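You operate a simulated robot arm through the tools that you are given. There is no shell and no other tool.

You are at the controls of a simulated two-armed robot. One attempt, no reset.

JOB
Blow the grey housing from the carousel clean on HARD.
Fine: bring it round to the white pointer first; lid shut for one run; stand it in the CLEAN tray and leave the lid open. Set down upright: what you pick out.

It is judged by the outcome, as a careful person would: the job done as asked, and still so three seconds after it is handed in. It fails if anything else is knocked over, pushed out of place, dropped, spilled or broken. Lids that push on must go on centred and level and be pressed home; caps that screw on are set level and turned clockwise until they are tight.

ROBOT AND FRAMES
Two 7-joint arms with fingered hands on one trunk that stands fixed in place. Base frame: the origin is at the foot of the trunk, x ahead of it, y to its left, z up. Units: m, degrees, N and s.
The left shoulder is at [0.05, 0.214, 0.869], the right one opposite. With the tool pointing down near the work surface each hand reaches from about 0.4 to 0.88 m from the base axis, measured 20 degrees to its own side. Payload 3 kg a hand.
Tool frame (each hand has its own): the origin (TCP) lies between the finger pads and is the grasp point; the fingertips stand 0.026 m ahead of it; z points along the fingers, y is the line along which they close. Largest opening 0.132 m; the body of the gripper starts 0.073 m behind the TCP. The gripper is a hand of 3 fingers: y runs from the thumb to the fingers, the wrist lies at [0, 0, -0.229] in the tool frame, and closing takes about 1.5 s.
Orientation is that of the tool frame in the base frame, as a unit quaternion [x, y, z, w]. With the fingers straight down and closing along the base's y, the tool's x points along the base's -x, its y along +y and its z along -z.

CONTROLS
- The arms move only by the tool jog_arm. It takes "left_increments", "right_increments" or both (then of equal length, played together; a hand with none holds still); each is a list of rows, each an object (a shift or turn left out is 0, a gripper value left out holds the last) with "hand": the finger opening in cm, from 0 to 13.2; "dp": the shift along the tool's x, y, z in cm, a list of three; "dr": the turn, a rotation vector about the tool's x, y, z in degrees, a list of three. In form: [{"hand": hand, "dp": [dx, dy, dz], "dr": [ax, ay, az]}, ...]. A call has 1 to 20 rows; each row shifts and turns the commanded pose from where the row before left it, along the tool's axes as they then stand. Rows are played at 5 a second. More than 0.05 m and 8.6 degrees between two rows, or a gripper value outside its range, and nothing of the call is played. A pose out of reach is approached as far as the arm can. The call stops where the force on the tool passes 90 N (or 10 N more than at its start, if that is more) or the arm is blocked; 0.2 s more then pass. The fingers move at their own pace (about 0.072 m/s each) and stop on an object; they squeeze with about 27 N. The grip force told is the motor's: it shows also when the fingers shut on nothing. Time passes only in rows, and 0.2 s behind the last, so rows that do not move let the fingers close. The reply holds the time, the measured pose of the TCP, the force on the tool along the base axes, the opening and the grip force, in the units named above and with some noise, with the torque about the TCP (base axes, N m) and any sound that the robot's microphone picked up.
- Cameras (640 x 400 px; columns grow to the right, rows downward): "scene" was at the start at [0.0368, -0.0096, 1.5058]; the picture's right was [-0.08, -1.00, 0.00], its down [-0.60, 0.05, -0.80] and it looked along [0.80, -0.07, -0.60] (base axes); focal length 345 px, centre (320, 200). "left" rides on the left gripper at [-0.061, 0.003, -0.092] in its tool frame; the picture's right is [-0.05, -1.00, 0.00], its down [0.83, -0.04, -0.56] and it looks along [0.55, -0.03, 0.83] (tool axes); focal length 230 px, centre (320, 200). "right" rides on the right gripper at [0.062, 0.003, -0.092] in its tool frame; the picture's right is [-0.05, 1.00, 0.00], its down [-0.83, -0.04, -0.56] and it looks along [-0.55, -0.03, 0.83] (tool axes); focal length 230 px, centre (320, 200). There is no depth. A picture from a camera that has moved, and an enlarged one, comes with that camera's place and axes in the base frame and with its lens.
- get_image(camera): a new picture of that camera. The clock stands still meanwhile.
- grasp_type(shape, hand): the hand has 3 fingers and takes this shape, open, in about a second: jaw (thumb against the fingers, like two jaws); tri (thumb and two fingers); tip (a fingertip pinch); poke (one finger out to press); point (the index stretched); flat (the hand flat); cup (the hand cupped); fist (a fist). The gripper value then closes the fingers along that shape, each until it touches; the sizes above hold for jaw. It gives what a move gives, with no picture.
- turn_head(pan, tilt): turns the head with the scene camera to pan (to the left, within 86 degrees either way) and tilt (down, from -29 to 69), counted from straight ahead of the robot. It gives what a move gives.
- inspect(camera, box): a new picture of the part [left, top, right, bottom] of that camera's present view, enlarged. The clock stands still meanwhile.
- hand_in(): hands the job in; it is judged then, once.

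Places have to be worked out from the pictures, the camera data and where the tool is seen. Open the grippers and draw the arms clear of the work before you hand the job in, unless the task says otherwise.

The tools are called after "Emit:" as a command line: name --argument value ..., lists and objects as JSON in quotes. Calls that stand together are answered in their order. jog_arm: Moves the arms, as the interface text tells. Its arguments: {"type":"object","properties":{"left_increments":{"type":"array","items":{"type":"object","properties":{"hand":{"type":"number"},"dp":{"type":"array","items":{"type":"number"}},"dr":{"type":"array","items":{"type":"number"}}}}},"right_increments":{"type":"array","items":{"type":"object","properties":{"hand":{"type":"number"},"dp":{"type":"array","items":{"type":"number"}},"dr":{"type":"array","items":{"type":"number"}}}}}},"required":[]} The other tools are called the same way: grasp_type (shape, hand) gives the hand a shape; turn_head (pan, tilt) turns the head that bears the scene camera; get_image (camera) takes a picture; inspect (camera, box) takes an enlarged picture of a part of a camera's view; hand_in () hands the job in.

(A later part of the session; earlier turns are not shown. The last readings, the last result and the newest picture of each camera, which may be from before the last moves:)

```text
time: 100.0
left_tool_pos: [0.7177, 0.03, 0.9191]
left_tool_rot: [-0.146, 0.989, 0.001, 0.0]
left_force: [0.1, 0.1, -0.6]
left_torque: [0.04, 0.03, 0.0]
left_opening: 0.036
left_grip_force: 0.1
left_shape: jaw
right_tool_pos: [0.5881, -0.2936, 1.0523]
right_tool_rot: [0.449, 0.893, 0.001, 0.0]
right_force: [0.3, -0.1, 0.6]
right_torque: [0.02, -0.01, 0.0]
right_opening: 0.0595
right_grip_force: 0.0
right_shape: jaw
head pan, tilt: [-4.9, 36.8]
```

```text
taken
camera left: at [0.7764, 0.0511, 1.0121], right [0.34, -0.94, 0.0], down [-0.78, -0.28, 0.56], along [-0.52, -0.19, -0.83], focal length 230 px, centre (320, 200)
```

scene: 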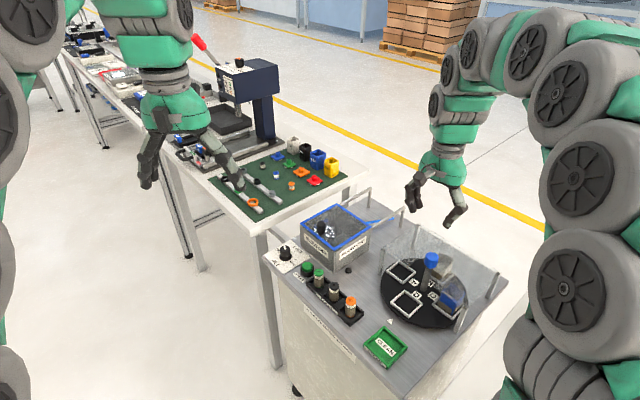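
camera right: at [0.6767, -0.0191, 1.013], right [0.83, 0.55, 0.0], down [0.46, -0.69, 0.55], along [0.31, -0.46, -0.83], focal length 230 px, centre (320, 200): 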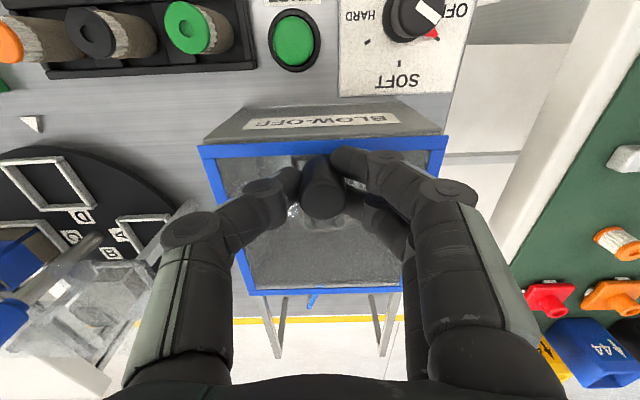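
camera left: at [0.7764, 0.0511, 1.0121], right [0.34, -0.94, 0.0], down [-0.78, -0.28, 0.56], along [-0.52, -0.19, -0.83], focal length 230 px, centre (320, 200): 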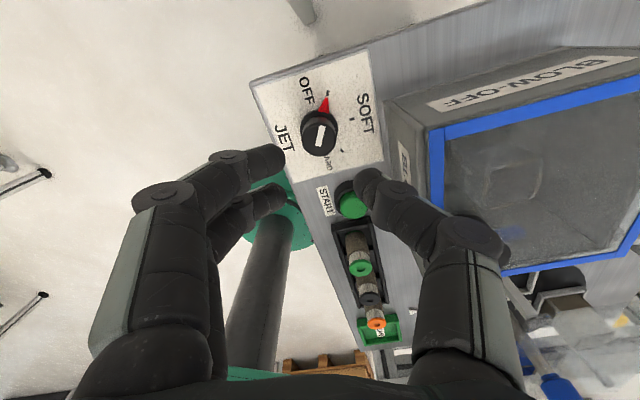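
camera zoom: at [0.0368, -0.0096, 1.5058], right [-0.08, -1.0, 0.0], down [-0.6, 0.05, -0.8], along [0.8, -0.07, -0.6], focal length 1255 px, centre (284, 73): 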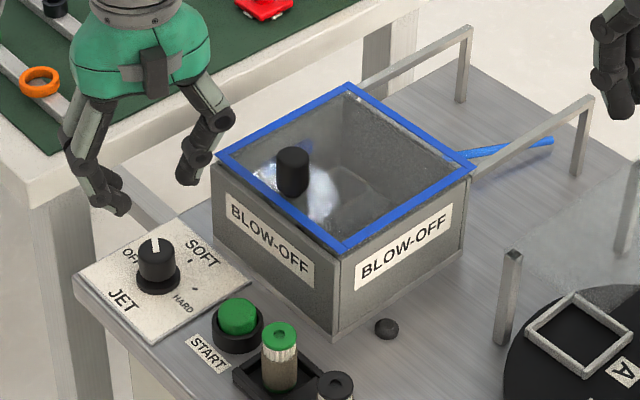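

The contact is gone. I check whether the lid or box shifted.

Emit:
inspect --camera "scene" --box '[300, 190, 396, 265]'

Emit:
inspect --camera "left" --box '[370, 30, 640, 280]'

Emit:
inspect --camera "scene" --box '[290, 205, 340, 240]'

```text
5.33 times, centred on (348, 228) of scene
camera zoom: at [0.0368, -0.0096, 1.5058], right [-0.08, -1.0, 0.0], down [-0.6, 0.05, -0.8], along [0.8, -0.07, -0.6], focal length 1841 px, centre (171, 53)
```

zoom: 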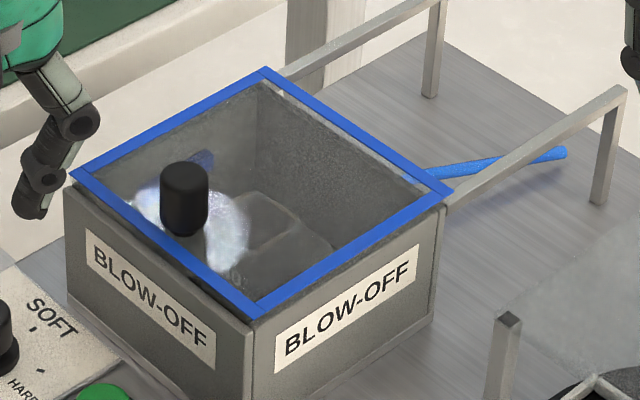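

```text
1.60 times, centred on (505, 155) of left
camera zoom: at [0.7764, 0.0511, 1.0121], right [0.34, -0.94, 0.0], down [-0.78, -0.28, 0.56], along [-0.52, -0.19, -0.83], focal length 368 px, centre (24, 272)
```

zoom: 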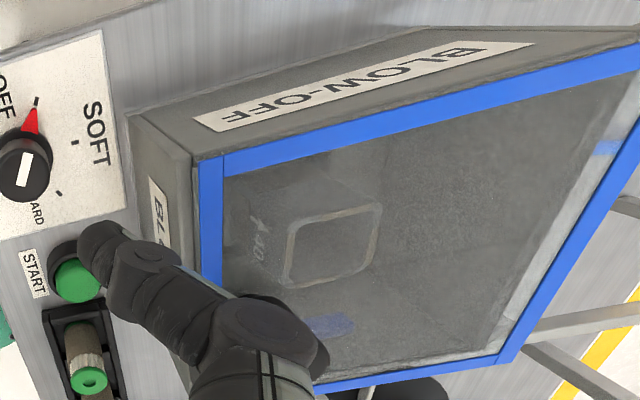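

```text
11.43 times, centred on (315, 222) of scene
camera zoom: at [0.0368, -0.0096, 1.5058], right [-0.08, -1.0, 0.0], down [-0.6, 0.05, -0.8], along [0.8, -0.07, -0.6], focal length 3945 px, centre (377, -57)
```

zoom: 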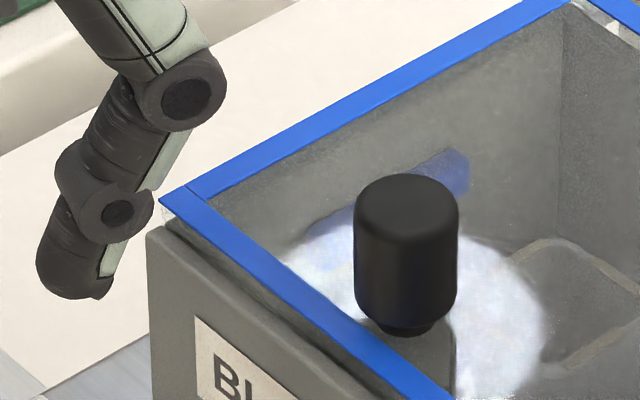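

The box has not moved, but the lid was nudged about 5 mm open; I'll push it fully shut again before the run. First the knob: I turn the left hand so thumb and fingers lie along the box wall, well away from it, and re-centre.

Emit:
jog_arm --left_increments '[{"hand": 5.5, "dr": [0, 0, 7.8]}, {"dr": [0, 0, 7.8]}, {"dr": [0, 0, 7.8]}, {"dr": [0, 0, 7.8]}, {"dr": [0, 0, 7.8]}, {}, {}, {}]'

Emit:
inspect --camera "left" --box '[220, 40, 420, 200]'

```text
time: 101.8
left_tool_pos: [0.7186, 0.0309, 0.9194]
left_tool_rot: [0.193, 0.981, 0.0, 0.0]
left_force: [0.7, 0.3, 0.5]
left_torque: [-0.02, -0.02, 0.03]
left_opening: 0.0543
left_grip_force: 0.2
left_shape: jaw
right_tool_pos: [0.5902, -0.2931, 1.0514]
right_tool_rot: [0.45, 0.893, 0.001, 0.0]
right_force: [0.2, -0.5, 0.0]
right_torque: [0.03, -0.01, -0.02]
right_opening: 0.0599
right_grip_force: 0.1
right_shape: jaw
head pan, tilt: [-4.9, 36.8]
```

```text
2.50 times, centred on (320, 120) of left
camera zoom: at [0.7771, 0.0099, 1.0119], right [-0.33, -0.94, 0.0], down [-0.79, 0.27, 0.56], along [-0.52, 0.18, -0.83], focal length 575 px, centre (320, 400)
```

zoom: 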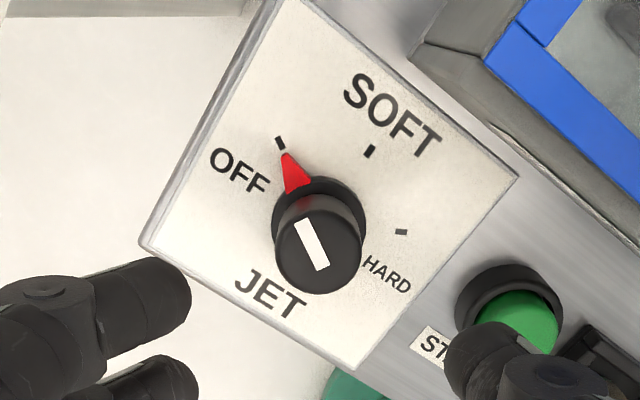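

The axis is 1.8 mm / -0.7 mm off. I correct and descend, this time well clear of the box, and check.

Emit:
jog_arm --left_increments '[{"hand": 5, "dp": [0.18, -0.07, 0]}, {"dp": [0, 0, 2]}, {"dp": [0, 0, 2]}, {"dp": [0, 0, 2]}, {"dp": [0, 0, 1.5]}, {}, {}]'

Emit:
inspect --camera "left" --box '[200, 50, 440, 250]'

Emit:
inspect --camera "scene" --box '[250, 190, 346, 270]'

```text
time: 103.4
left_tool_pos: [0.716, 0.0287, 0.8431]
left_tool_rot: [0.193, 0.981, 0.0, 0.0]
left_force: [0.9, 0.5, 1.0]
left_torque: [0.0, 0.03, 0.02]
left_opening: 0.0504
left_grip_force: 0.0
left_shape: jaw
right_tool_pos: [0.5895, -0.2935, 1.0515]
right_tool_rot: [0.449, 0.894, 0.0, 0.0]
right_force: [0.1, 0.1, -0.2]
right_torque: [0.0, 0.01, -0.01]
right_opening: 0.0598
right_grip_force: 0.1
right_shape: jaw
head pan, tilt: [-4.9, 36.8]
```

```text
2.00 times, centred on (320, 150) of left
camera zoom: at [0.7743, 0.0093, 0.9366], right [-0.33, -0.94, 0.0], down [-0.79, 0.27, 0.56], along [-0.52, 0.18, -0.83], focal length 460 px, centre (320, 300)
```

zoom: 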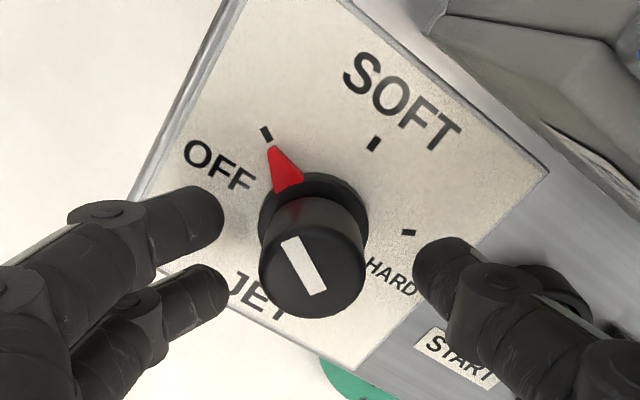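

```text
5.00 times, centred on (298, 230) of scene
camera zoom: at [0.0368, -0.0096, 1.5058], right [-0.08, -1.0, 0.0], down [-0.6, 0.05, -0.8], along [0.8, -0.07, -0.6], focal length 1726 px, centre (430, 50)
```

zoom: 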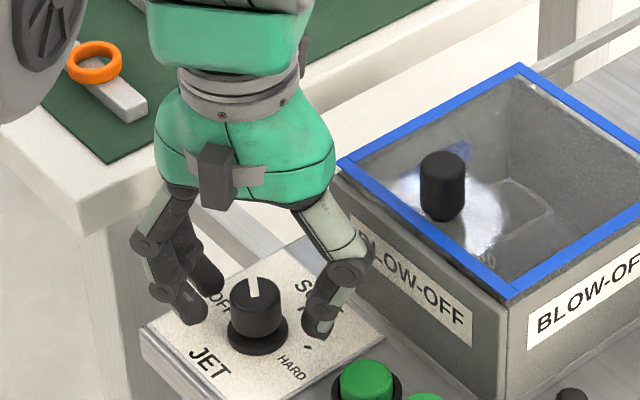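

No contact and nearly centred. I lower 6 mm more and close on the knob.

Emit:
jog_arm --left_increments '[{"dp": [0, 0, 0.5]}, {"hand": 1.0}, {}, {}, {}, {}, {}, {}]'

Emit:
inspect --camera "left" --box '[200, 50, 440, 250]'

```text
time: 105.2
left_tool_pos: [0.7151, 0.029, 0.8382]
left_tool_rot: [0.193, 0.981, 0.0, 0.0]
left_force: [-3.6, 0.3, -4.5]
left_torque: [0.03, 0.02, -0.1]
left_opening: 0.0183
left_grip_force: 27.1
left_shape: jaw
right_tool_pos: [0.5901, -0.2928, 1.0515]
right_tool_rot: [0.449, 0.894, 0.001, 0.0]
right_force: [0.0, -0.4, -0.1]
right_torque: [0.01, -0.03, 0.0]
right_opening: 0.0596
right_grip_force: 0.1
right_shape: jaw
head pan, tilt: [-4.9, 36.8]
```

```text
2.00 times, centred on (320, 150) of left
camera zoom: at [0.7743, 0.0094, 0.9315], right [-0.33, -0.94, 0.0], down [-0.78, 0.27, 0.56], along [-0.52, 0.18, -0.83], focal length 460 px, centre (320, 300)
```

zoom: 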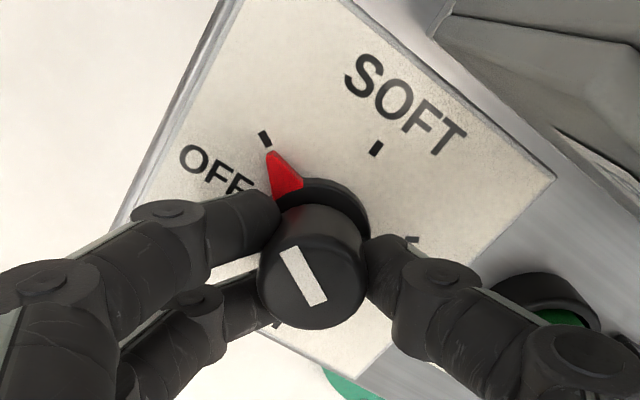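

Knob gripped. I turn it 60° clockwise and look at where the red pointer lands.

Emit:
jog_arm --left_increments '[{"dr": [0, 0, 5]}, {"dr": [0, 0, 5]}, {"dr": [0, 0, 5]}, {"dr": [0, 0, 5]}, {"dr": [0, 0, 5]}, {"dr": [0, 0, 5]}, {"dr": [0, 0, 5]}, {"dr": [0, 0, 5]}, {"dr": [0, 0, 5]}, {"dr": [0, 0, 5]}, {"dr": [0, 0, 5]}, {"dr": [0, 0, 5]}, {}]'

Emit:
inspect --camera "left" --box '[200, 50, 440, 250]'

Emit:
inspect --camera "scene" --box '[250, 190, 346, 270]'

```text
time: 108.0
left_tool_pos: [0.7159, 0.0309, 0.8391]
left_tool_rot: [0.657, 0.753, 0.0, -0.001]
left_force: [-7.9, 19.0, -10.1]
left_torque: [0.33, 0.16, 0.01]
left_opening: 0.0179
left_grip_force: 26.9
left_shape: jaw
right_tool_pos: [0.5889, -0.2928, 1.0522]
right_tool_rot: [0.45, 0.893, -0.001, 0.0]
right_force: [-0.3, 0.0, -0.2]
right_torque: [-0.03, 0.03, -0.02]
right_opening: 0.0599
right_grip_force: 0.0
right_shape: jaw
head pan, tilt: [-4.9, 36.8]
```

```text
2.00 times, centred on (320, 150) of left
camera zoom: at [0.7283, -0.0293, 0.9321], right [-0.98, -0.19, 0.0], down [-0.15, 0.82, 0.56], along [-0.1, 0.55, -0.83], focal length 460 px, centre (320, 300)
```

zoom: 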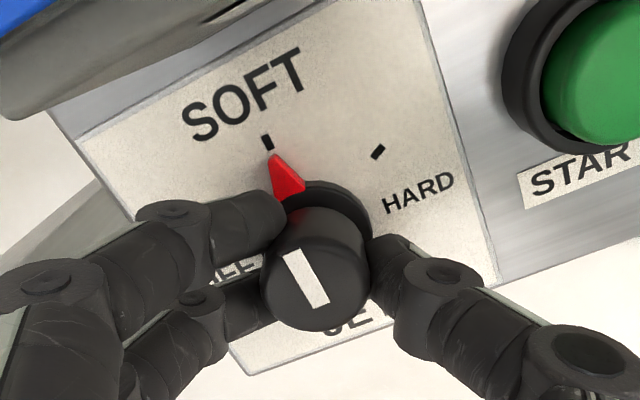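

```text
5.00 times, centred on (298, 230) of scene
camera zoom: at [0.0369, -0.0093, 1.5058], right [-0.08, -1.0, 0.0], down [-0.6, 0.05, -0.8], along [0.8, -0.07, -0.6], focal length 1726 px, centre (430, 50)
```

zoom: 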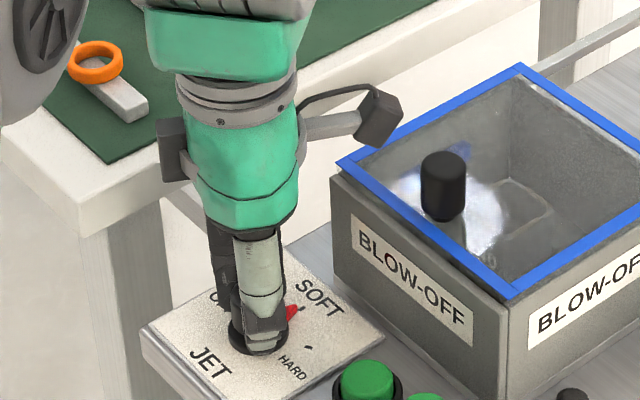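

The pointer is exactly at SOFT. I release, wind back, regrip, and turn the second 60° to HARD.

Emit:
jog_arm --left_increments '[{"hand": 4.5}, {"dp": [0.14, 0.07, 0]}, {}, {}, {"dr": [0, 0, -5]}, {"dr": [0, 0, -5]}, {"dr": [0, 0, -5]}, {"dr": [0, 0, -5]}, {"dr": [0, 0, -5]}, {"dr": [0, 0, -5]}, {"dr": [0, 0, -5]}, {"dr": [0, 0, -5]}, {"dr": [0, 0, -5]}, {"dr": [0, 0, -5]}, {"dr": [0, 0, -5]}, {"dr": [0, 0, -5]}, {}]'

Emit:
inspect --camera "left" --box '[200, 50, 440, 250]'

```text
time: 111.6
left_tool_pos: [0.7161, 0.033, 0.8381]
left_tool_rot: [0.192, 0.981, -0.001, 0.0]
left_force: [-0.7, -0.2, 0.1]
left_torque: [0.01, 0.01, 0.0]
left_opening: 0.0444
left_grip_force: 0.1
left_shape: jaw
right_tool_pos: [0.5892, -0.2937, 1.0528]
right_tool_rot: [0.449, 0.893, -0.001, 0.0]
right_force: [0.3, -0.1, 0.3]
right_torque: [-0.03, -0.01, 0.01]
right_opening: 0.0598
right_grip_force: 0.0
right_shape: jaw
head pan, tilt: [-4.9, 36.8]
```

```text
2.00 times, centred on (320, 150) of left
camera zoom: at [0.7753, 0.0117, 0.9322], right [-0.33, -0.94, 0.0], down [-0.79, 0.27, 0.56], along [-0.52, 0.18, -0.83], focal length 460 px, centre (320, 300)
```

zoom: 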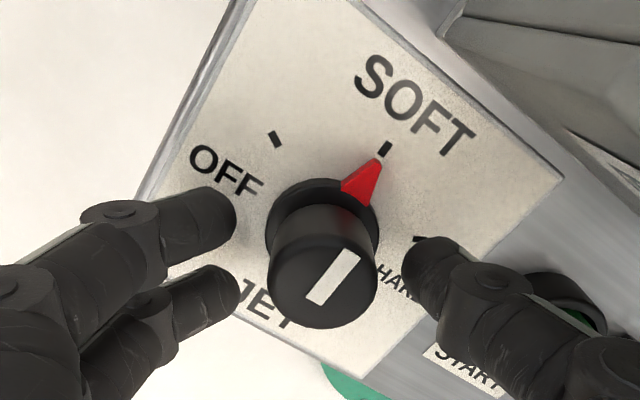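

Emit:
jog_arm --left_increments '[{"hand": 1.0}, {}, {}, {}, {}, {}, {}, {"dr": [0, 0, 5]}, {"dr": [0, 0, 5]}, {"dr": [0, 0, 5]}, {"dr": [0, 0, 5]}, {"dr": [0, 0, 5]}, {"dr": [0, 0, 5]}, {"dr": [0, 0, 5]}, {"dr": [0, 0, 5]}, {"dr": [0, 0, 5]}, {"dr": [0, 0, 5]}, {"dr": [0, 0, 5]}, {"dr": [0, 0, 5]}, {}]'

Emit:
inspect --camera "left" --box '[200, 50, 440, 250]'

```text
time: 115.8
left_tool_pos: [0.7174, 0.0323, 0.8392]
left_tool_rot: [0.658, 0.753, 0.0, 0.0]
left_force: [3.2, 6.8, -3.2]
left_torque: [0.13, -0.12, 0.02]
left_opening: 0.017
left_grip_force: 27.0
left_shape: jaw
right_tool_pos: [0.5889, -0.2944, 1.0511]
right_tool_rot: [0.45, 0.893, 0.0, 0.0]
right_force: [0.7, -0.5, -0.7]
right_torque: [-0.02, -0.01, 0.01]
right_opening: 0.0596
right_grip_force: 0.0
right_shape: jaw
head pan, tilt: [-4.9, 36.8]
```

```text
2.00 times, centred on (320, 150) of left
camera zoom: at [0.7288, -0.0284, 0.9321], right [-0.98, -0.19, 0.0], down [-0.15, 0.82, 0.56], along [-0.1, 0.55, -0.83], focal length 460 px, centre (320, 300)
```

zoom: 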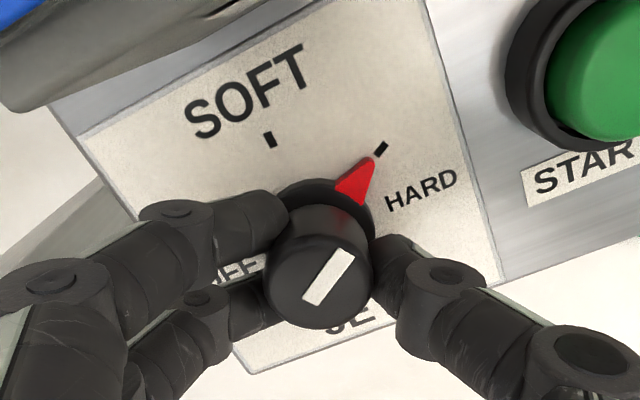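

The pointer is on HARD. I release, rise straight up, and then shape the left hand to poke for the START button.

Emit:
jog_arm --left_increments '[{"hand": 4.5}, {}, {}, {}, {"dp": [0, 0, -1.5]}, {"dp": [0, 0, -2.5]}, {"dp": [0, 0, -3]}, {"dp": [0, 0, -4]}, {"dp": [0, 0, -4]}, {"dp": [0, 0, -3]}, {}]'

Emit:
grasp_type --hand "left" --shape "poke"

Emit:
get_image --camera "left"

Emit:
inspect --camera "scene" --box '[240, 120, 400, 280]'

```text
time: 118.2
left_tool_pos: [0.7157, 0.0314, 1.0198]
left_tool_rot: [0.658, 0.753, 0.0, 0.0]
left_force: [0.2, -0.1, -0.5]
left_torque: [-0.02, -0.01, -0.02]
left_opening: 0.0449
left_grip_force: 0.1
left_shape: jaw
right_tool_pos: [0.5891, -0.2942, 1.0518]
right_tool_rot: [0.45, 0.893, 0.0, 0.0]
right_force: [-0.3, 0.2, -0.3]
right_torque: [0.02, -0.01, 0.02]
right_opening: 0.0593
right_grip_force: 0.1
right_shape: jaw
head pan, tilt: [-4.9, 36.8]
```

```text
time: 119.1
left_tool_pos: [0.7157, 0.0316, 1.0199]
left_tool_rot: [0.657, 0.754, 0.0, 0.0]
left_force: [0.8, -0.5, 0.8]
left_torque: [0.03, 0.04, 0.02]
left_opening: 0.0
left_grip_force: 0.1
left_shape: poke
right_tool_pos: [0.5898, -0.2943, 1.0515]
right_tool_rot: [0.449, 0.894, 0.0, 0.0]
right_force: [0.0, -0.7, 0.6]
right_torque: [0.02, 0.01, 0.01]
right_opening: 0.0597
right_grip_force: 0.1
right_shape: jaw
head pan, tilt: [-4.9, 36.8]
```

```text
taken
camera left: at [0.7286, -0.0291, 1.1125], right [-0.98, -0.19, 0.0], down [-0.16, 0.82, 0.56], along [-0.1, 0.55, -0.83], focal length 230 px, centre (320, 200)
```

left: 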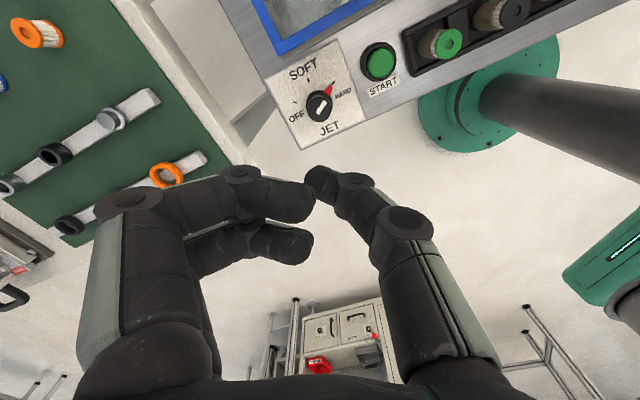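

```text
2.50 times, centred on (320, 200) of scene
camera zoom: at [0.0368, -0.0096, 1.5058], right [-0.08, -1.0, 0.0], down [-0.6, 0.05, -0.8], along [0.8, -0.07, -0.6], focal length 863 px, centre (320, 200)
```

zoom: 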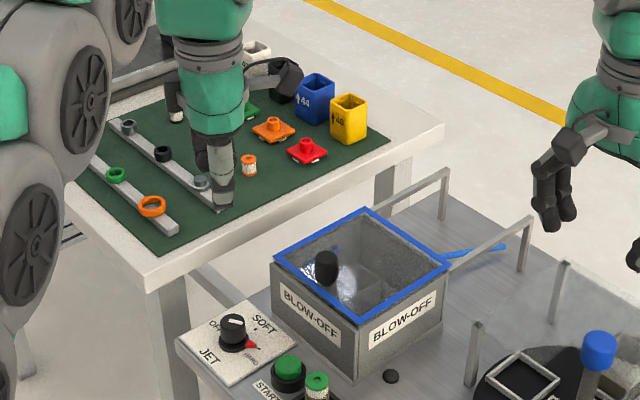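

Emit:
inspect --camera "scene" --box '[275, 130, 325, 180]'

Emit:
inspect --camera "left" --box '[200, 130, 440, 290]'

Emit:
inspect --camera "left" --box '[240, 0, 500, 160]'

```text
8.00 times, centred on (300, 155) of scene
camera zoom: at [0.0368, -0.0096, 1.5058], right [-0.08, -1.0, 0.0], down [-0.6, 0.05, -0.8], along [0.8, -0.07, -0.6], focal length 2762 px, centre (480, 560)
```

zoom: 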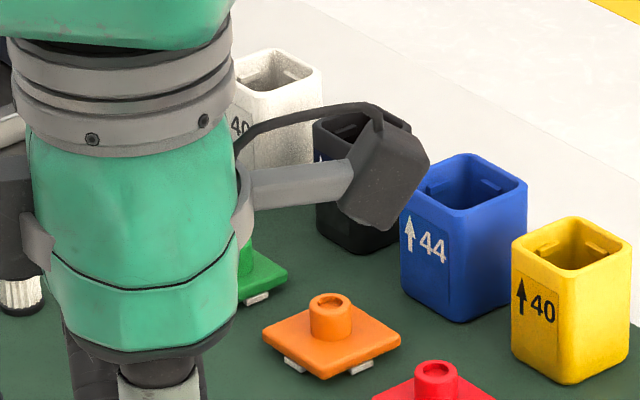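

```text
2.50 times, centred on (320, 210) of left
camera zoom: at [0.7286, -0.0291, 1.1125], right [-0.98, -0.19, 0.0], down [-0.16, 0.82, 0.56], along [-0.1, 0.55, -0.83], focal length 575 px, centre (320, 175)
```

zoom: 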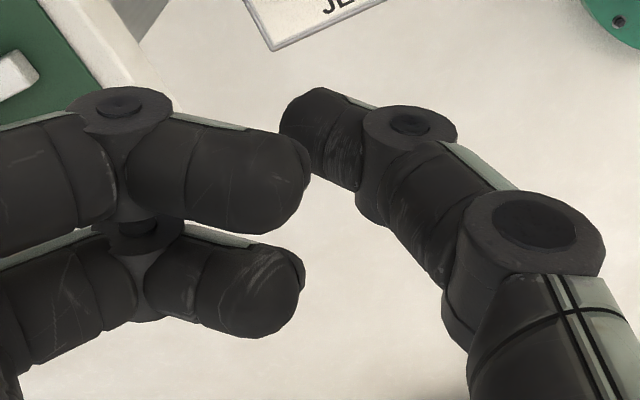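

```text
2.46 times, centred on (370, 80) of left
camera zoom: at [0.7286, -0.0291, 1.1125], right [-0.98, -0.19, 0.0], down [-0.16, 0.82, 0.56], along [-0.1, 0.55, -0.83], focal length 566 px, centre (197, 495)
```

zoom: 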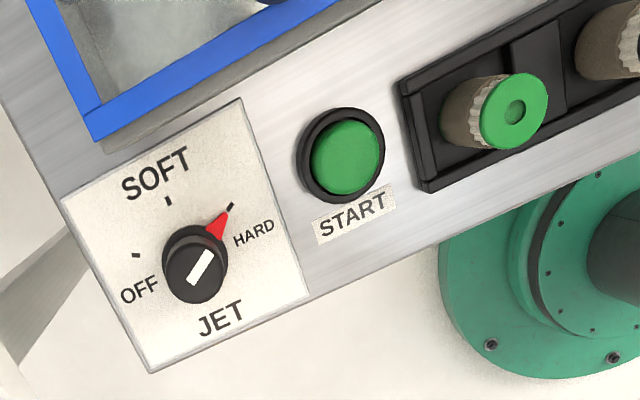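

JET now points to HARD. For START, the right hand is better placed since its camera faces away from the box, so I draw the left arm back to where it began.

Emit:
jog_arm --left_increments '[{"dp": [0, 0, -3]}, {"dp": [2.15, -2.66, -2.4]}, {"dp": [2.15, -2.66, -2.4]}, {"dp": [2.15, -2.66, -2.4]}, {"dp": [2.15, -2.66, -2.4]}, {"dp": [2.15, -2.66, -2.4]}, {"dp": [2.15, -2.66, -2.4]}, {"dp": [2.15, -2.66, -2.4]}, {"dr": [0, 0, -7.8]}, {"dr": [0, 0, -7.8]}, {"dr": [0, 0, -7.8]}, {"dr": [0, 0, -7.8]}, {"dr": [0, 0, -7.8]}, {"dr": [0, 0, -7.8]}, {"dr": [0, 0, -7.8]}, {"dr": [0, 0, -7.8]}, {"dr": [0, 0, -7.8]}, {}]'

Emit:
inspect --camera "scene" --box '[240, 180, 400, 290]'

Emit:
get_image --camera "scene"

```text
time: 122.9
left_tool_pos: [0.5118, 0.1548, 1.2172]
left_tool_rot: [0.104, 0.995, 0.0, 0.0]
left_force: [-0.5, -0.6, 0.3]
left_torque: [0.04, 0.01, -0.01]
left_opening: 0.0
left_grip_force: 0.0
left_shape: poke
right_tool_pos: [0.5889, -0.2943, 1.0529]
right_tool_rot: [0.449, 0.893, 0.0, 0.0]
right_force: [-1.0, -0.5, 0.3]
right_torque: [-0.02, 0.03, 0.01]
right_opening: 0.0599
right_grip_force: 0.1
right_shape: jaw
head pan, tilt: [-4.9, 36.8]
```

```text
3.64 times, centred on (320, 235) of scene
camera zoom: at [0.0368, -0.0096, 1.5058], right [-0.08, -1.0, 0.0], down [-0.6, 0.05, -0.8], along [0.8, -0.07, -0.6], focal length 1255 px, centre (320, 73)
```

zoom: 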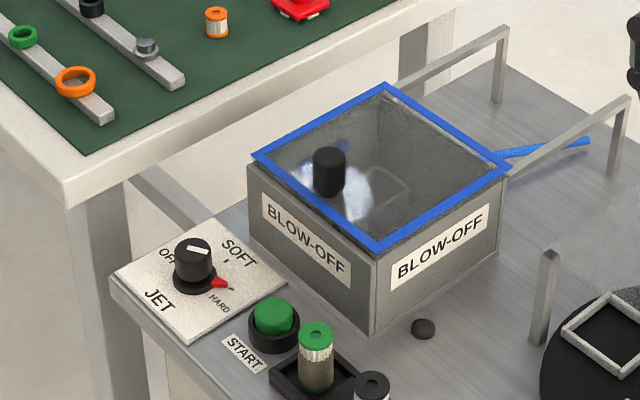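

```text
taken
```

scene: 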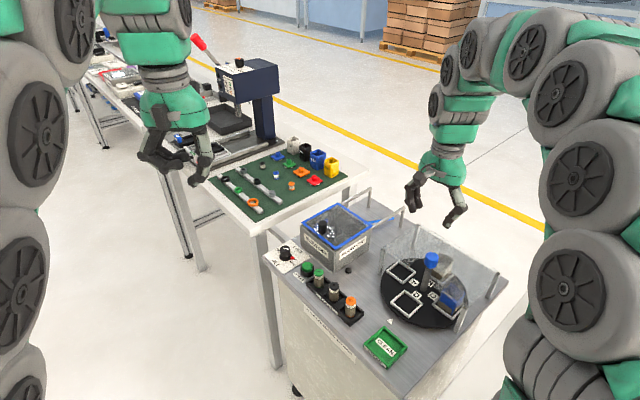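

Only the lid needs reseating. I bring the right hand back over the lid knob, which is about 5 mm short of shut.

Emit:
jog_arm --right_increments '[{"dp": [3, 0, 0]}, {"dp": [3, 3, 0]}, {"dp": [3, 3.5, 0]}, {"dp": [1.5, 4, 0]}, {"dp": [0, 4, 0]}, {"dp": [0, 4, 0]}, {"dp": [0, 4.5, 0]}, {"dp": [0, 0, 3]}, {"dp": [0, 0, 3]}, {"dp": [0, 0, 2]}, {}, {}]'

Emit:
get_image --camera "right"

Emit:
inspect --camera "right" --box '[220, 60, 420, 260]'

```text
time: 125.5
left_tool_pos: [0.5111, 0.1558, 1.2169]
left_tool_rot: [0.104, 0.995, 0.0, 0.0]
left_force: [-0.6, 0.6, -0.5]
left_torque: [0.03, -0.03, 0.01]
left_opening: 0.0001
left_grip_force: 0.1
left_shape: poke
right_tool_pos: [0.7129, -0.0713, 0.9724]
right_tool_rot: [0.45, 0.893, 0.0, 0.0]
right_force: [0.3, 0.4, -0.5]
right_torque: [-0.01, -0.01, 0.01]
right_opening: 0.06
right_grip_force: 0.1
right_shape: jaw
head pan, tilt: [-4.9, 36.8]
```

```text
taken
camera right: at [0.678, -0.0207, 1.0634], right [0.83, 0.55, 0.0], down [0.46, -0.69, 0.56], along [0.31, -0.46, -0.83], focal length 230 px, centre (320, 200)
```

right: 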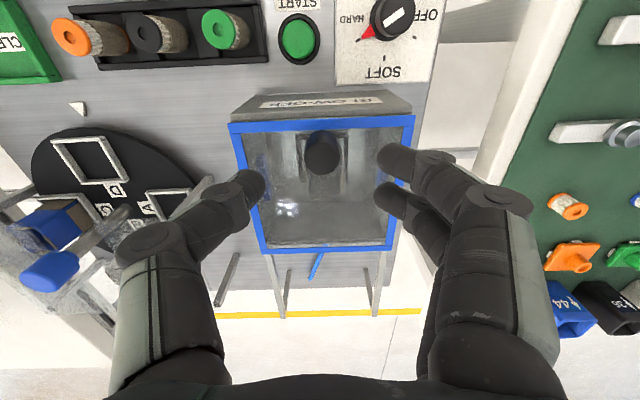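

```text
2.00 times, centred on (320, 160) of right
camera zoom: at [0.678, -0.0207, 1.0634], right [0.83, 0.55, 0.0], down [0.46, -0.69, 0.56], along [0.31, -0.46, -0.83], focal length 460 px, centre (320, 280)
```

zoom: 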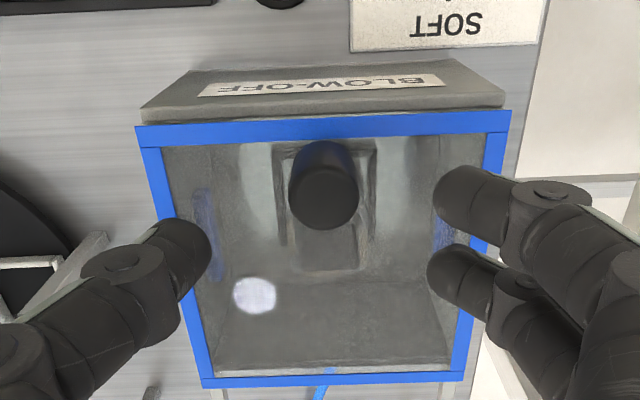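

Centred over the knob. I lower, grip, and push the lid home in small steps.

Emit:
jog_arm --right_increments '[{"dp": [0, 0, 2]}, {"dp": [0, 0, 2]}, {"dp": [0, 0, 1]}, {"hand": 1.0}, {}, {}, {}, {}, {}, {}]'

Emit:
jog_arm --right_increments '[{"dp": [0.3, 0, 0]}, {"dp": [0.3, 0, 0]}, {"dp": [0.15, 0, 0]}, {}]'

Emit:
inspect --camera "scene" --box '[300, 190, 396, 265]'

```text
time: 127.7
left_tool_pos: [0.5122, 0.1566, 1.2158]
left_tool_rot: [0.104, 0.995, 0.0, 0.0]
left_force: [-0.2, -0.5, 0.4]
left_torque: [0.0, -0.01, -0.02]
left_opening: 0.0001
left_grip_force: 0.0
left_shape: poke
right_tool_pos: [0.7112, -0.0718, 0.9213]
right_tool_rot: [0.449, 0.893, 0.0, 0.0]
right_force: [-2.2, 0.1, -7.5]
right_torque: [-0.01, 0.05, -0.04]
right_opening: 0.014
right_grip_force: 27.1
right_shape: jaw
head pan, tilt: [-4.9, 36.8]
```

```text
time: 128.7
left_tool_pos: [0.5119, 0.1555, 1.2172]
left_tool_rot: [0.104, 0.995, 0.001, 0.0]
left_force: [0.4, -0.7, 0.8]
left_torque: [-0.01, -0.01, -0.02]
left_opening: 0.0
left_grip_force: 0.1
left_shape: poke
right_tool_pos: [0.7069, -0.066, 0.9203]
right_tool_rot: [0.45, 0.893, -0.001, 0.0]
right_force: [10.8, -13.3, -6.7]
right_torque: [-0.21, -0.22, -0.15]
right_opening: 0.0134
right_grip_force: 27.7
right_shape: jaw
head pan, tilt: [-4.9, 36.8]
```

```text
5.33 times, centred on (348, 228) of scene
camera zoom: at [0.0371, -0.0098, 1.5058], right [-0.09, -1.0, 0.0], down [-0.6, 0.05, -0.8], along [0.8, -0.07, -0.6], focal length 1841 px, centre (171, 53)
```

zoom: 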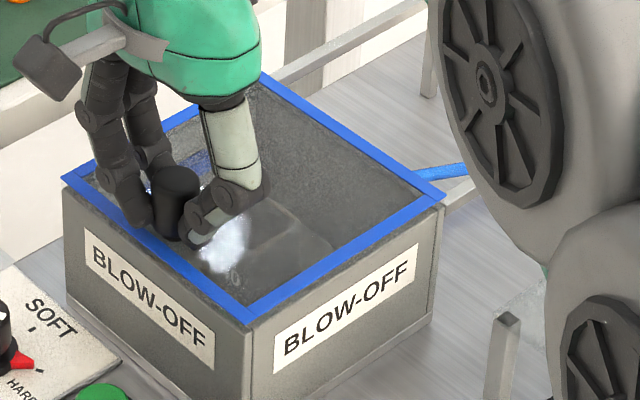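

The lid is back on its stop and flush, as before. I release, rise, and shape the right hand to poke.

Emit:
jog_arm --right_increments '[{"dp": [-0.12, 0, 0]}, {"hand": 5}, {}, {}, {}, {"dp": [0, 0, -2]}, {"dp": [0, 0, -3]}, {"dp": [0, 0, -4]}, {"dp": [0, 0, -3]}, {}]'

Emit:
grasp_type --hand "right" --shape "poke"

Emit:
get_image --camera "right"

Emit:
inspect --camera "scene" --box '[270, 150, 398, 270]'

```text
time: 130.9
left_tool_pos: [0.5114, 0.1552, 1.2162]
left_tool_rot: [0.105, 0.995, -0.001, 0.0]
left_force: [-0.8, -0.5, 0.0]
left_torque: [0.03, 0.0, -0.01]
left_opening: 0.0001
left_grip_force: 0.0
left_shape: poke
right_tool_pos: [0.7069, -0.066, 1.0413]
right_tool_rot: [0.45, 0.893, 0.0, 0.0]
right_force: [0.1, -0.2, 0.3]
right_torque: [-0.02, 0.02, -0.01]
right_opening: 0.0498
right_grip_force: 0.1
right_shape: jaw
head pan, tilt: [-4.9, 36.8]
```

```text
time: 131.8
left_tool_pos: [0.5119, 0.1544, 1.2176]
left_tool_rot: [0.105, 0.995, 0.0, -0.001]
left_force: [-0.7, -1.1, -0.3]
left_torque: [-0.01, 0.02, 0.0]
left_opening: 0.0
left_grip_force: 0.0
left_shape: poke
right_tool_pos: [0.7086, -0.0657, 1.0425]
right_tool_rot: [0.45, 0.893, 0.0, 0.0]
right_force: [-0.3, -0.2, 0.6]
right_torque: [0.02, 0.03, 0.01]
right_opening: 0.0
right_grip_force: 0.1
right_shape: poke
head pan, tilt: [-4.9, 36.8]
```

```text
taken
camera right: at [0.6733, -0.0157, 1.1337], right [0.83, 0.55, 0.0], down [0.46, -0.69, 0.56], along [0.31, -0.46, -0.83], focal length 230 px, centre (320, 200)
```

right: 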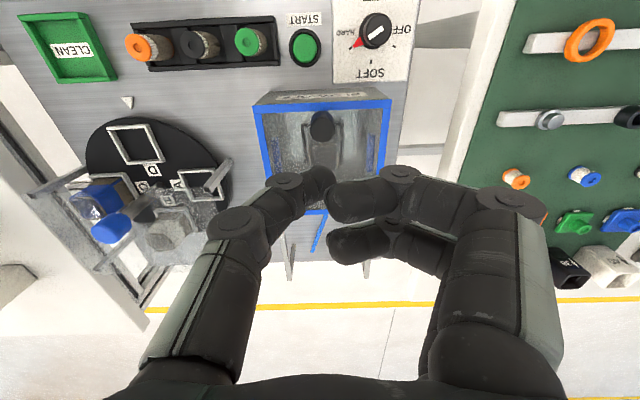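

```text
3.33 times, centred on (334, 210) of scene
camera zoom: at [0.0368, -0.0096, 1.5058], right [-0.08, -1.0, 0.0], down [-0.6, 0.05, -0.8], along [0.8, -0.07, -0.6], focal length 1151 px, centre (273, 167)
```

zoom: 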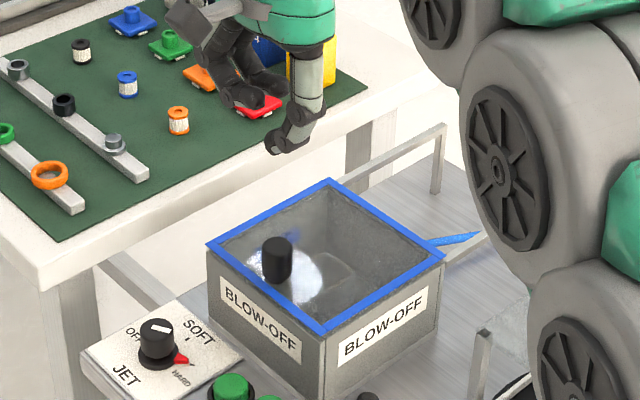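

The lid stayed shut. Now I move over the START button (about (0.661, -0.029), top z≈0.823) and lower partway to line up the poking tip.

Emit:
jog_arm --right_increments '[{"dp": [2.0, -0.5, 0]}, {"dp": [2.0, -0.55, 0]}, {"dp": [1.75, -0.5, 0]}, {"dp": [0, 0, 3]}, {"dp": [0, 0, 3]}, {"dp": [0, 0, 3]}, {"dp": [0, 0, 3]}, {}, {}]'

Emit:
get_image --camera "right"

Emit:
inspect --camera "right" --box '[230, 60, 430, 240]'

Emit:
inspect --camera "scene" --box '[270, 200, 366, 290]'

```text
time: 133.8
left_tool_pos: [0.5114, 0.1561, 1.2162]
left_tool_rot: [0.104, 0.995, 0.0, 0.0]
left_force: [-0.2, -0.2, -0.1]
left_torque: [-0.01, -0.01, 0.01]
left_opening: 0.0
left_grip_force: 0.1
left_shape: poke
right_tool_pos: [0.6615, -0.0294, 0.9216]
right_tool_rot: [0.45, 0.893, 0.0, 0.001]
right_force: [0.5, -0.4, -0.7]
right_torque: [0.01, 0.02, 0.01]
right_opening: 0.0002
right_grip_force: 0.0
right_shape: poke
head pan, tilt: [-4.9, 36.8]
```

```text
taken
camera right: at [0.6267, 0.0214, 1.0133], right [0.83, 0.55, 0.0], down [0.46, -0.69, 0.56], along [0.31, -0.46, -0.83], focal length 230 px, centre (320, 200)
```

right: 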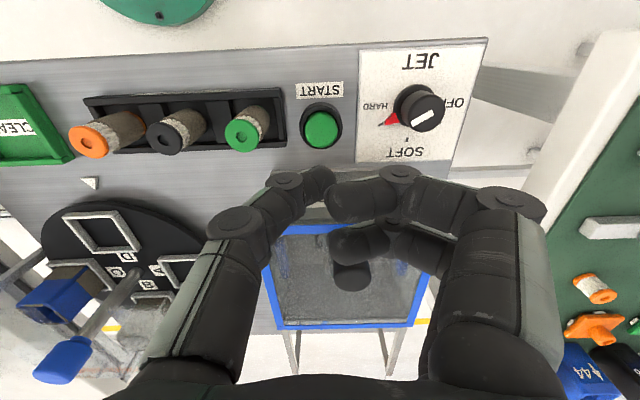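

```text
2.22 times, centred on (330, 150) of right
camera zoom: at [0.6267, 0.0214, 1.0133], right [0.83, 0.55, 0.0], down [0.46, -0.69, 0.56], along [0.31, -0.46, -0.83], focal length 511 px, centre (298, 311)
```

zoom: 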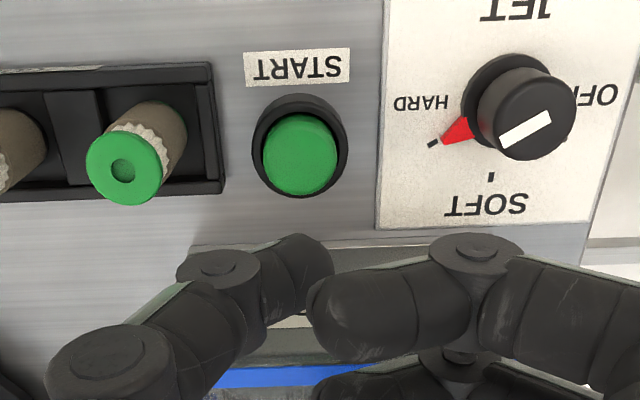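

```text
4.44 times, centred on (318, 245) of scene
camera zoom: at [0.0368, -0.0096, 1.5058], right [-0.08, -1.0, 0.0], down [-0.6, 0.05, -0.8], along [0.8, -0.07, -0.6], focal length 1534 px, centre (329, 0)
```

zoom: 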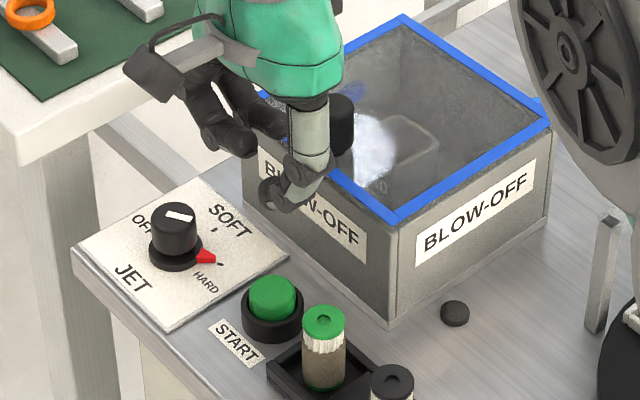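

The tip lines up with the button within a few millimetres. I lower to just above the button.

Emit:
jog_arm --right_increments '[{"dp": [0.2, 0, 2]}, {"dp": [0, 0, 2]}, {"dp": [0, 0, 1.5]}, {"dp": [0, 0, 0.8]}, {}]'

Emit:
inspect --camera "scene" --box '[270, 210, 350, 290]'

Emit:
inspect --camera "right" --box '[230, 80, 430, 240]'

```text
time: 135.0
left_tool_pos: [0.5107, 0.1558, 1.2167]
left_tool_rot: [0.104, 0.995, 0.0, 0.0]
left_force: [-0.1, -0.7, 0.2]
left_torque: [0.02, -0.03, -0.01]
left_opening: 0.0
left_grip_force: 0.0
left_shape: poke
right_tool_pos: [0.6591, -0.0277, 0.8582]
right_tool_rot: [0.45, 0.893, 0.0, 0.001]
right_force: [-0.5, -1.1, 0.0]
right_torque: [-0.02, -0.02, -0.01]
right_opening: 0.0002
right_grip_force: 0.0
right_shape: poke
head pan, tilt: [-4.9, 36.8]
```

```text
5.00 times, centred on (310, 250) of scene
camera zoom: at [0.0368, -0.0096, 1.5058], right [-0.08, -1.0, 0.0], down [-0.6, 0.05, -0.8], along [0.8, -0.07, -0.6], focal length 1726 px, centre (370, -50)
```

zoom: 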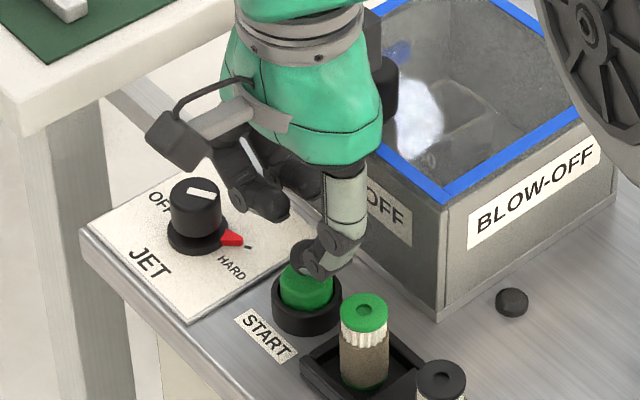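

```text
2.50 times, centred on (330, 160) of right
camera zoom: at [0.6257, 0.0233, 0.9499], right [0.83, 0.55, 0.0], down [0.46, -0.69, 0.56], along [0.31, -0.46, -0.83], focal length 575 px, centre (295, 300)
```

zoom: 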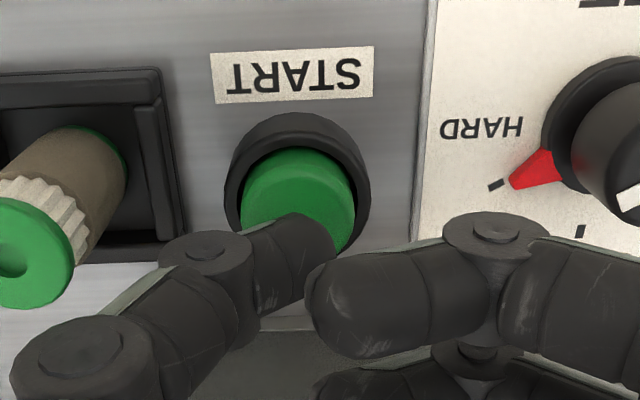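

The tip hangs about 1 cm above the button's centre. I press in small steps, listening for the start.

Emit:
jog_arm --right_increments '[{"dp": [0.15, 0, 0.5]}, {"dp": [0, 0, 0.3]}]'

Emit:
jog_arm --right_increments '[{"dp": [0, 0, 0.2]}, {"dp": [0, 0, 0.1]}]'

```text
time: 135.6
left_tool_pos: [0.5111, 0.1546, 1.2169]
left_tool_rot: [0.104, 0.995, 0.0, 0.0]
left_force: [0.1, -0.1, -0.5]
left_torque: [0.03, -0.02, -0.02]
left_opening: 0.0001
left_grip_force: 0.2
left_shape: poke
right_tool_pos: [0.659, -0.0273, 0.8514]
right_tool_rot: [0.449, 0.894, 0.0, 0.0]
right_force: [0.0, 0.4, 0.7]
right_torque: [0.02, 0.04, 0.0]
right_opening: 0.0002
right_grip_force: 0.0
right_shape: poke
head pan, tilt: [-4.9, 36.8]
```

```text
time: 136.2
left_tool_pos: [0.5123, 0.1551, 1.2162]
left_tool_rot: [0.105, 0.995, 0.0, 0.0]
left_force: [0.1, -0.5, -0.1]
left_torque: [-0.01, 0.0, 0.01]
left_opening: 0.0001
left_grip_force: 0.2
left_shape: poke
right_tool_pos: [0.6592, -0.0266, 0.8481]
right_tool_rot: [0.45, 0.893, -0.001, -0.001]
right_force: [-0.3, -0.2, 2.1]
right_torque: [-0.01, 0.01, 0.0]
right_opening: 0.0
right_grip_force: 0.0
right_shape: poke
head pan, tilt: [-4.9, 36.8]
heard: click
```

A click was heard at light force, so the button has gone in. I lift off straight away and listen and look for the run.

Emit:
jog_arm --right_increments '[{"dp": [0, 0, -1]}, {"dp": [0, 0, -2]}, {"dp": [0, 0, -3]}, {}]'

Emit:
inspect --camera "scene" --box '[270, 190, 398, 290]'

```text
time: 137.2
left_tool_pos: [0.5118, 0.1569, 1.2163]
left_tool_rot: [0.104, 0.995, 0.0, 0.0]
left_force: [-0.1, 0.1, -0.5]
left_torque: [-0.01, 0.03, -0.01]
left_opening: 0.0001
left_grip_force: 0.0
left_shape: poke
right_tool_pos: [0.6589, -0.0267, 0.9063]
right_tool_rot: [0.449, 0.894, 0.0, 0.0]
right_force: [0.6, -0.4, 0.0]
right_torque: [-0.04, 0.03, 0.02]
right_opening: 0.0001
right_grip_force: 0.0
right_shape: poke
head pan, tilt: [-4.9, 36.8]
```

```text
4.00 times, centred on (334, 240) of scene
camera zoom: at [0.0368, -0.0096, 1.5058], right [-0.08, -1.0, 0.0], down [-0.6, 0.05, -0.8], along [0.8, -0.07, -0.6], focal length 1381 px, centre (264, 40)
```

zoom: 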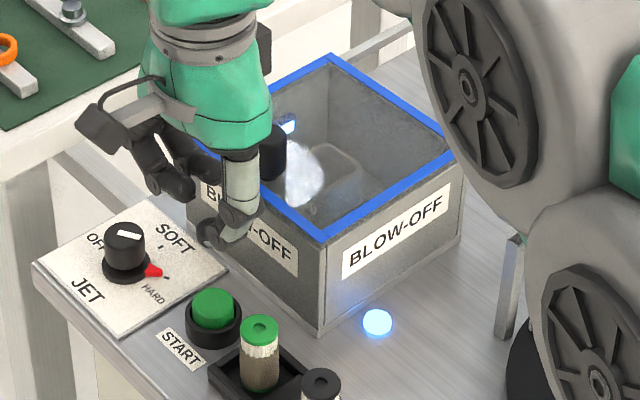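

The run lamp is lit, so the blow-off is running. I raise the hand clear and wait for the lamp to go out.

Emit:
jog_arm --right_increments '[{"dp": [0, 0, -4]}, {"dp": [0, 0, -4]}, {"dp": [0, 0, -4]}, {}, {}, {}, {}, {}, {}, {}]'

Emit:
inspect --camera "scene" --box '[270, 190, 398, 290]'

```text
time: 139.4
left_tool_pos: [0.5112, 0.1561, 1.2167]
left_tool_rot: [0.105, 0.994, 0.0, 0.001]
left_force: [1.2, 0.1, 0.1]
left_torque: [0.02, 0.01, 0.01]
left_opening: 0.0
left_grip_force: 0.1
left_shape: poke
right_tool_pos: [0.6615, -0.0258, 1.0264]
right_tool_rot: [0.45, 0.893, 0.0, 0.0]
right_force: [-0.6, -0.7, -0.2]
right_torque: [0.0, 0.03, 0.0]
right_opening: 0.0001
right_grip_force: 0.1
right_shape: poke
head pan, tilt: [-4.9, 36.8]
```

```text
4.00 times, centred on (334, 240) of scene
camera zoom: at [0.0368, -0.0096, 1.5058], right [-0.08, -1.0, 0.0], down [-0.6, 0.05, -0.8], along [0.8, -0.07, -0.6], focal length 1381 px, centre (264, 40)
```

zoom: 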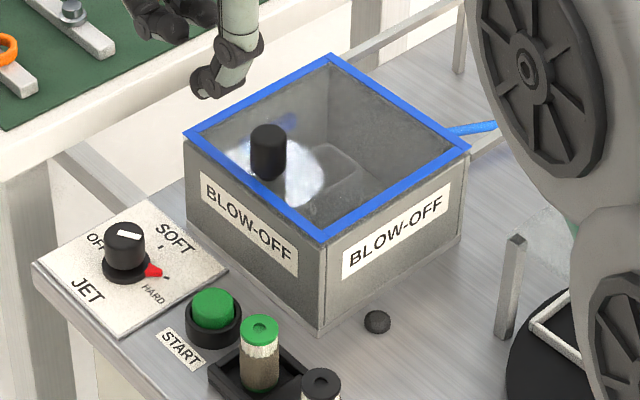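

The lamp is off now. I make sure it isn't just blinking while shaping the right hand back to jaw.

Emit:
grasp_type --hand "right" --shape "jaw"

Emit:
inspect --camera "scene" --box '[270, 190, 398, 290]'

Emit:
jog_arm --right_increments '[{"hand": 6}, {}, {}]'

Emit:
inspect --camera "scene" --box '[270, 190, 398, 290]'

```text
time: 140.3
left_tool_pos: [0.5122, 0.1555, 1.2161]
left_tool_rot: [0.104, 0.995, 0.0, 0.0]
left_force: [-0.2, 0.1, 0.7]
left_torque: [-0.01, 0.01, 0.01]
left_opening: 0.0
left_grip_force: 0.2
left_shape: poke
right_tool_pos: [0.6595, -0.0267, 1.0277]
right_tool_rot: [0.449, 0.893, -0.001, 0.001]
right_force: [-0.5, -0.3, 0.6]
right_torque: [-0.01, -0.01, 0.0]
right_opening: 0.132
right_grip_force: 0.0
right_shape: jaw
head pan, tilt: [-4.9, 36.8]
```

```text
4.00 times, centred on (334, 240) of scene
camera zoom: at [0.0368, -0.0096, 1.5058], right [-0.08, -1.0, 0.0], down [-0.6, 0.05, -0.8], along [0.8, -0.07, -0.6], focal length 1381 px, centre (264, 40)
```

zoom: 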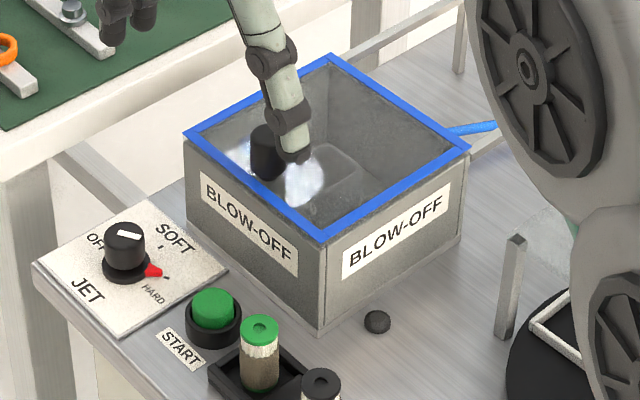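

```text
time: 141.1
left_tool_pos: [0.5122, 0.1554, 1.2163]
left_tool_rot: [0.103, 0.995, 0.0, 0.0]
left_force: [-0.3, 0.6, -0.7]
left_torque: [0.0, 0.01, -0.02]
left_opening: 0.0002
left_grip_force: 0.1
left_shape: poke
right_tool_pos: [0.6596, -0.027, 1.0273]
right_tool_rot: [0.45, 0.893, 0.0, 0.0]
right_force: [-0.4, 0.0, -0.3]
right_torque: [-0.02, 0.02, 0.03]
right_opening: 0.0607
right_grip_force: 0.1
right_shape: jaw
head pan, tilt: [-4.9, 36.8]
```

```text
4.00 times, centred on (334, 240) of scene
camera zoom: at [0.0368, -0.0096, 1.5058], right [-0.08, -1.0, 0.0], down [-0.6, 0.05, -0.8], along [0.8, -0.07, -0.6], focal length 1381 px, centre (264, 40)
```

zoom: 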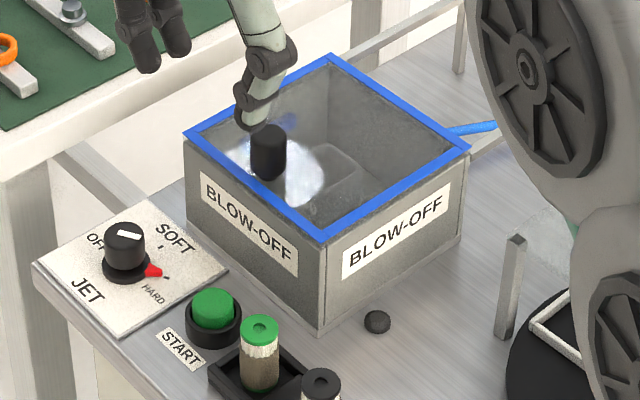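

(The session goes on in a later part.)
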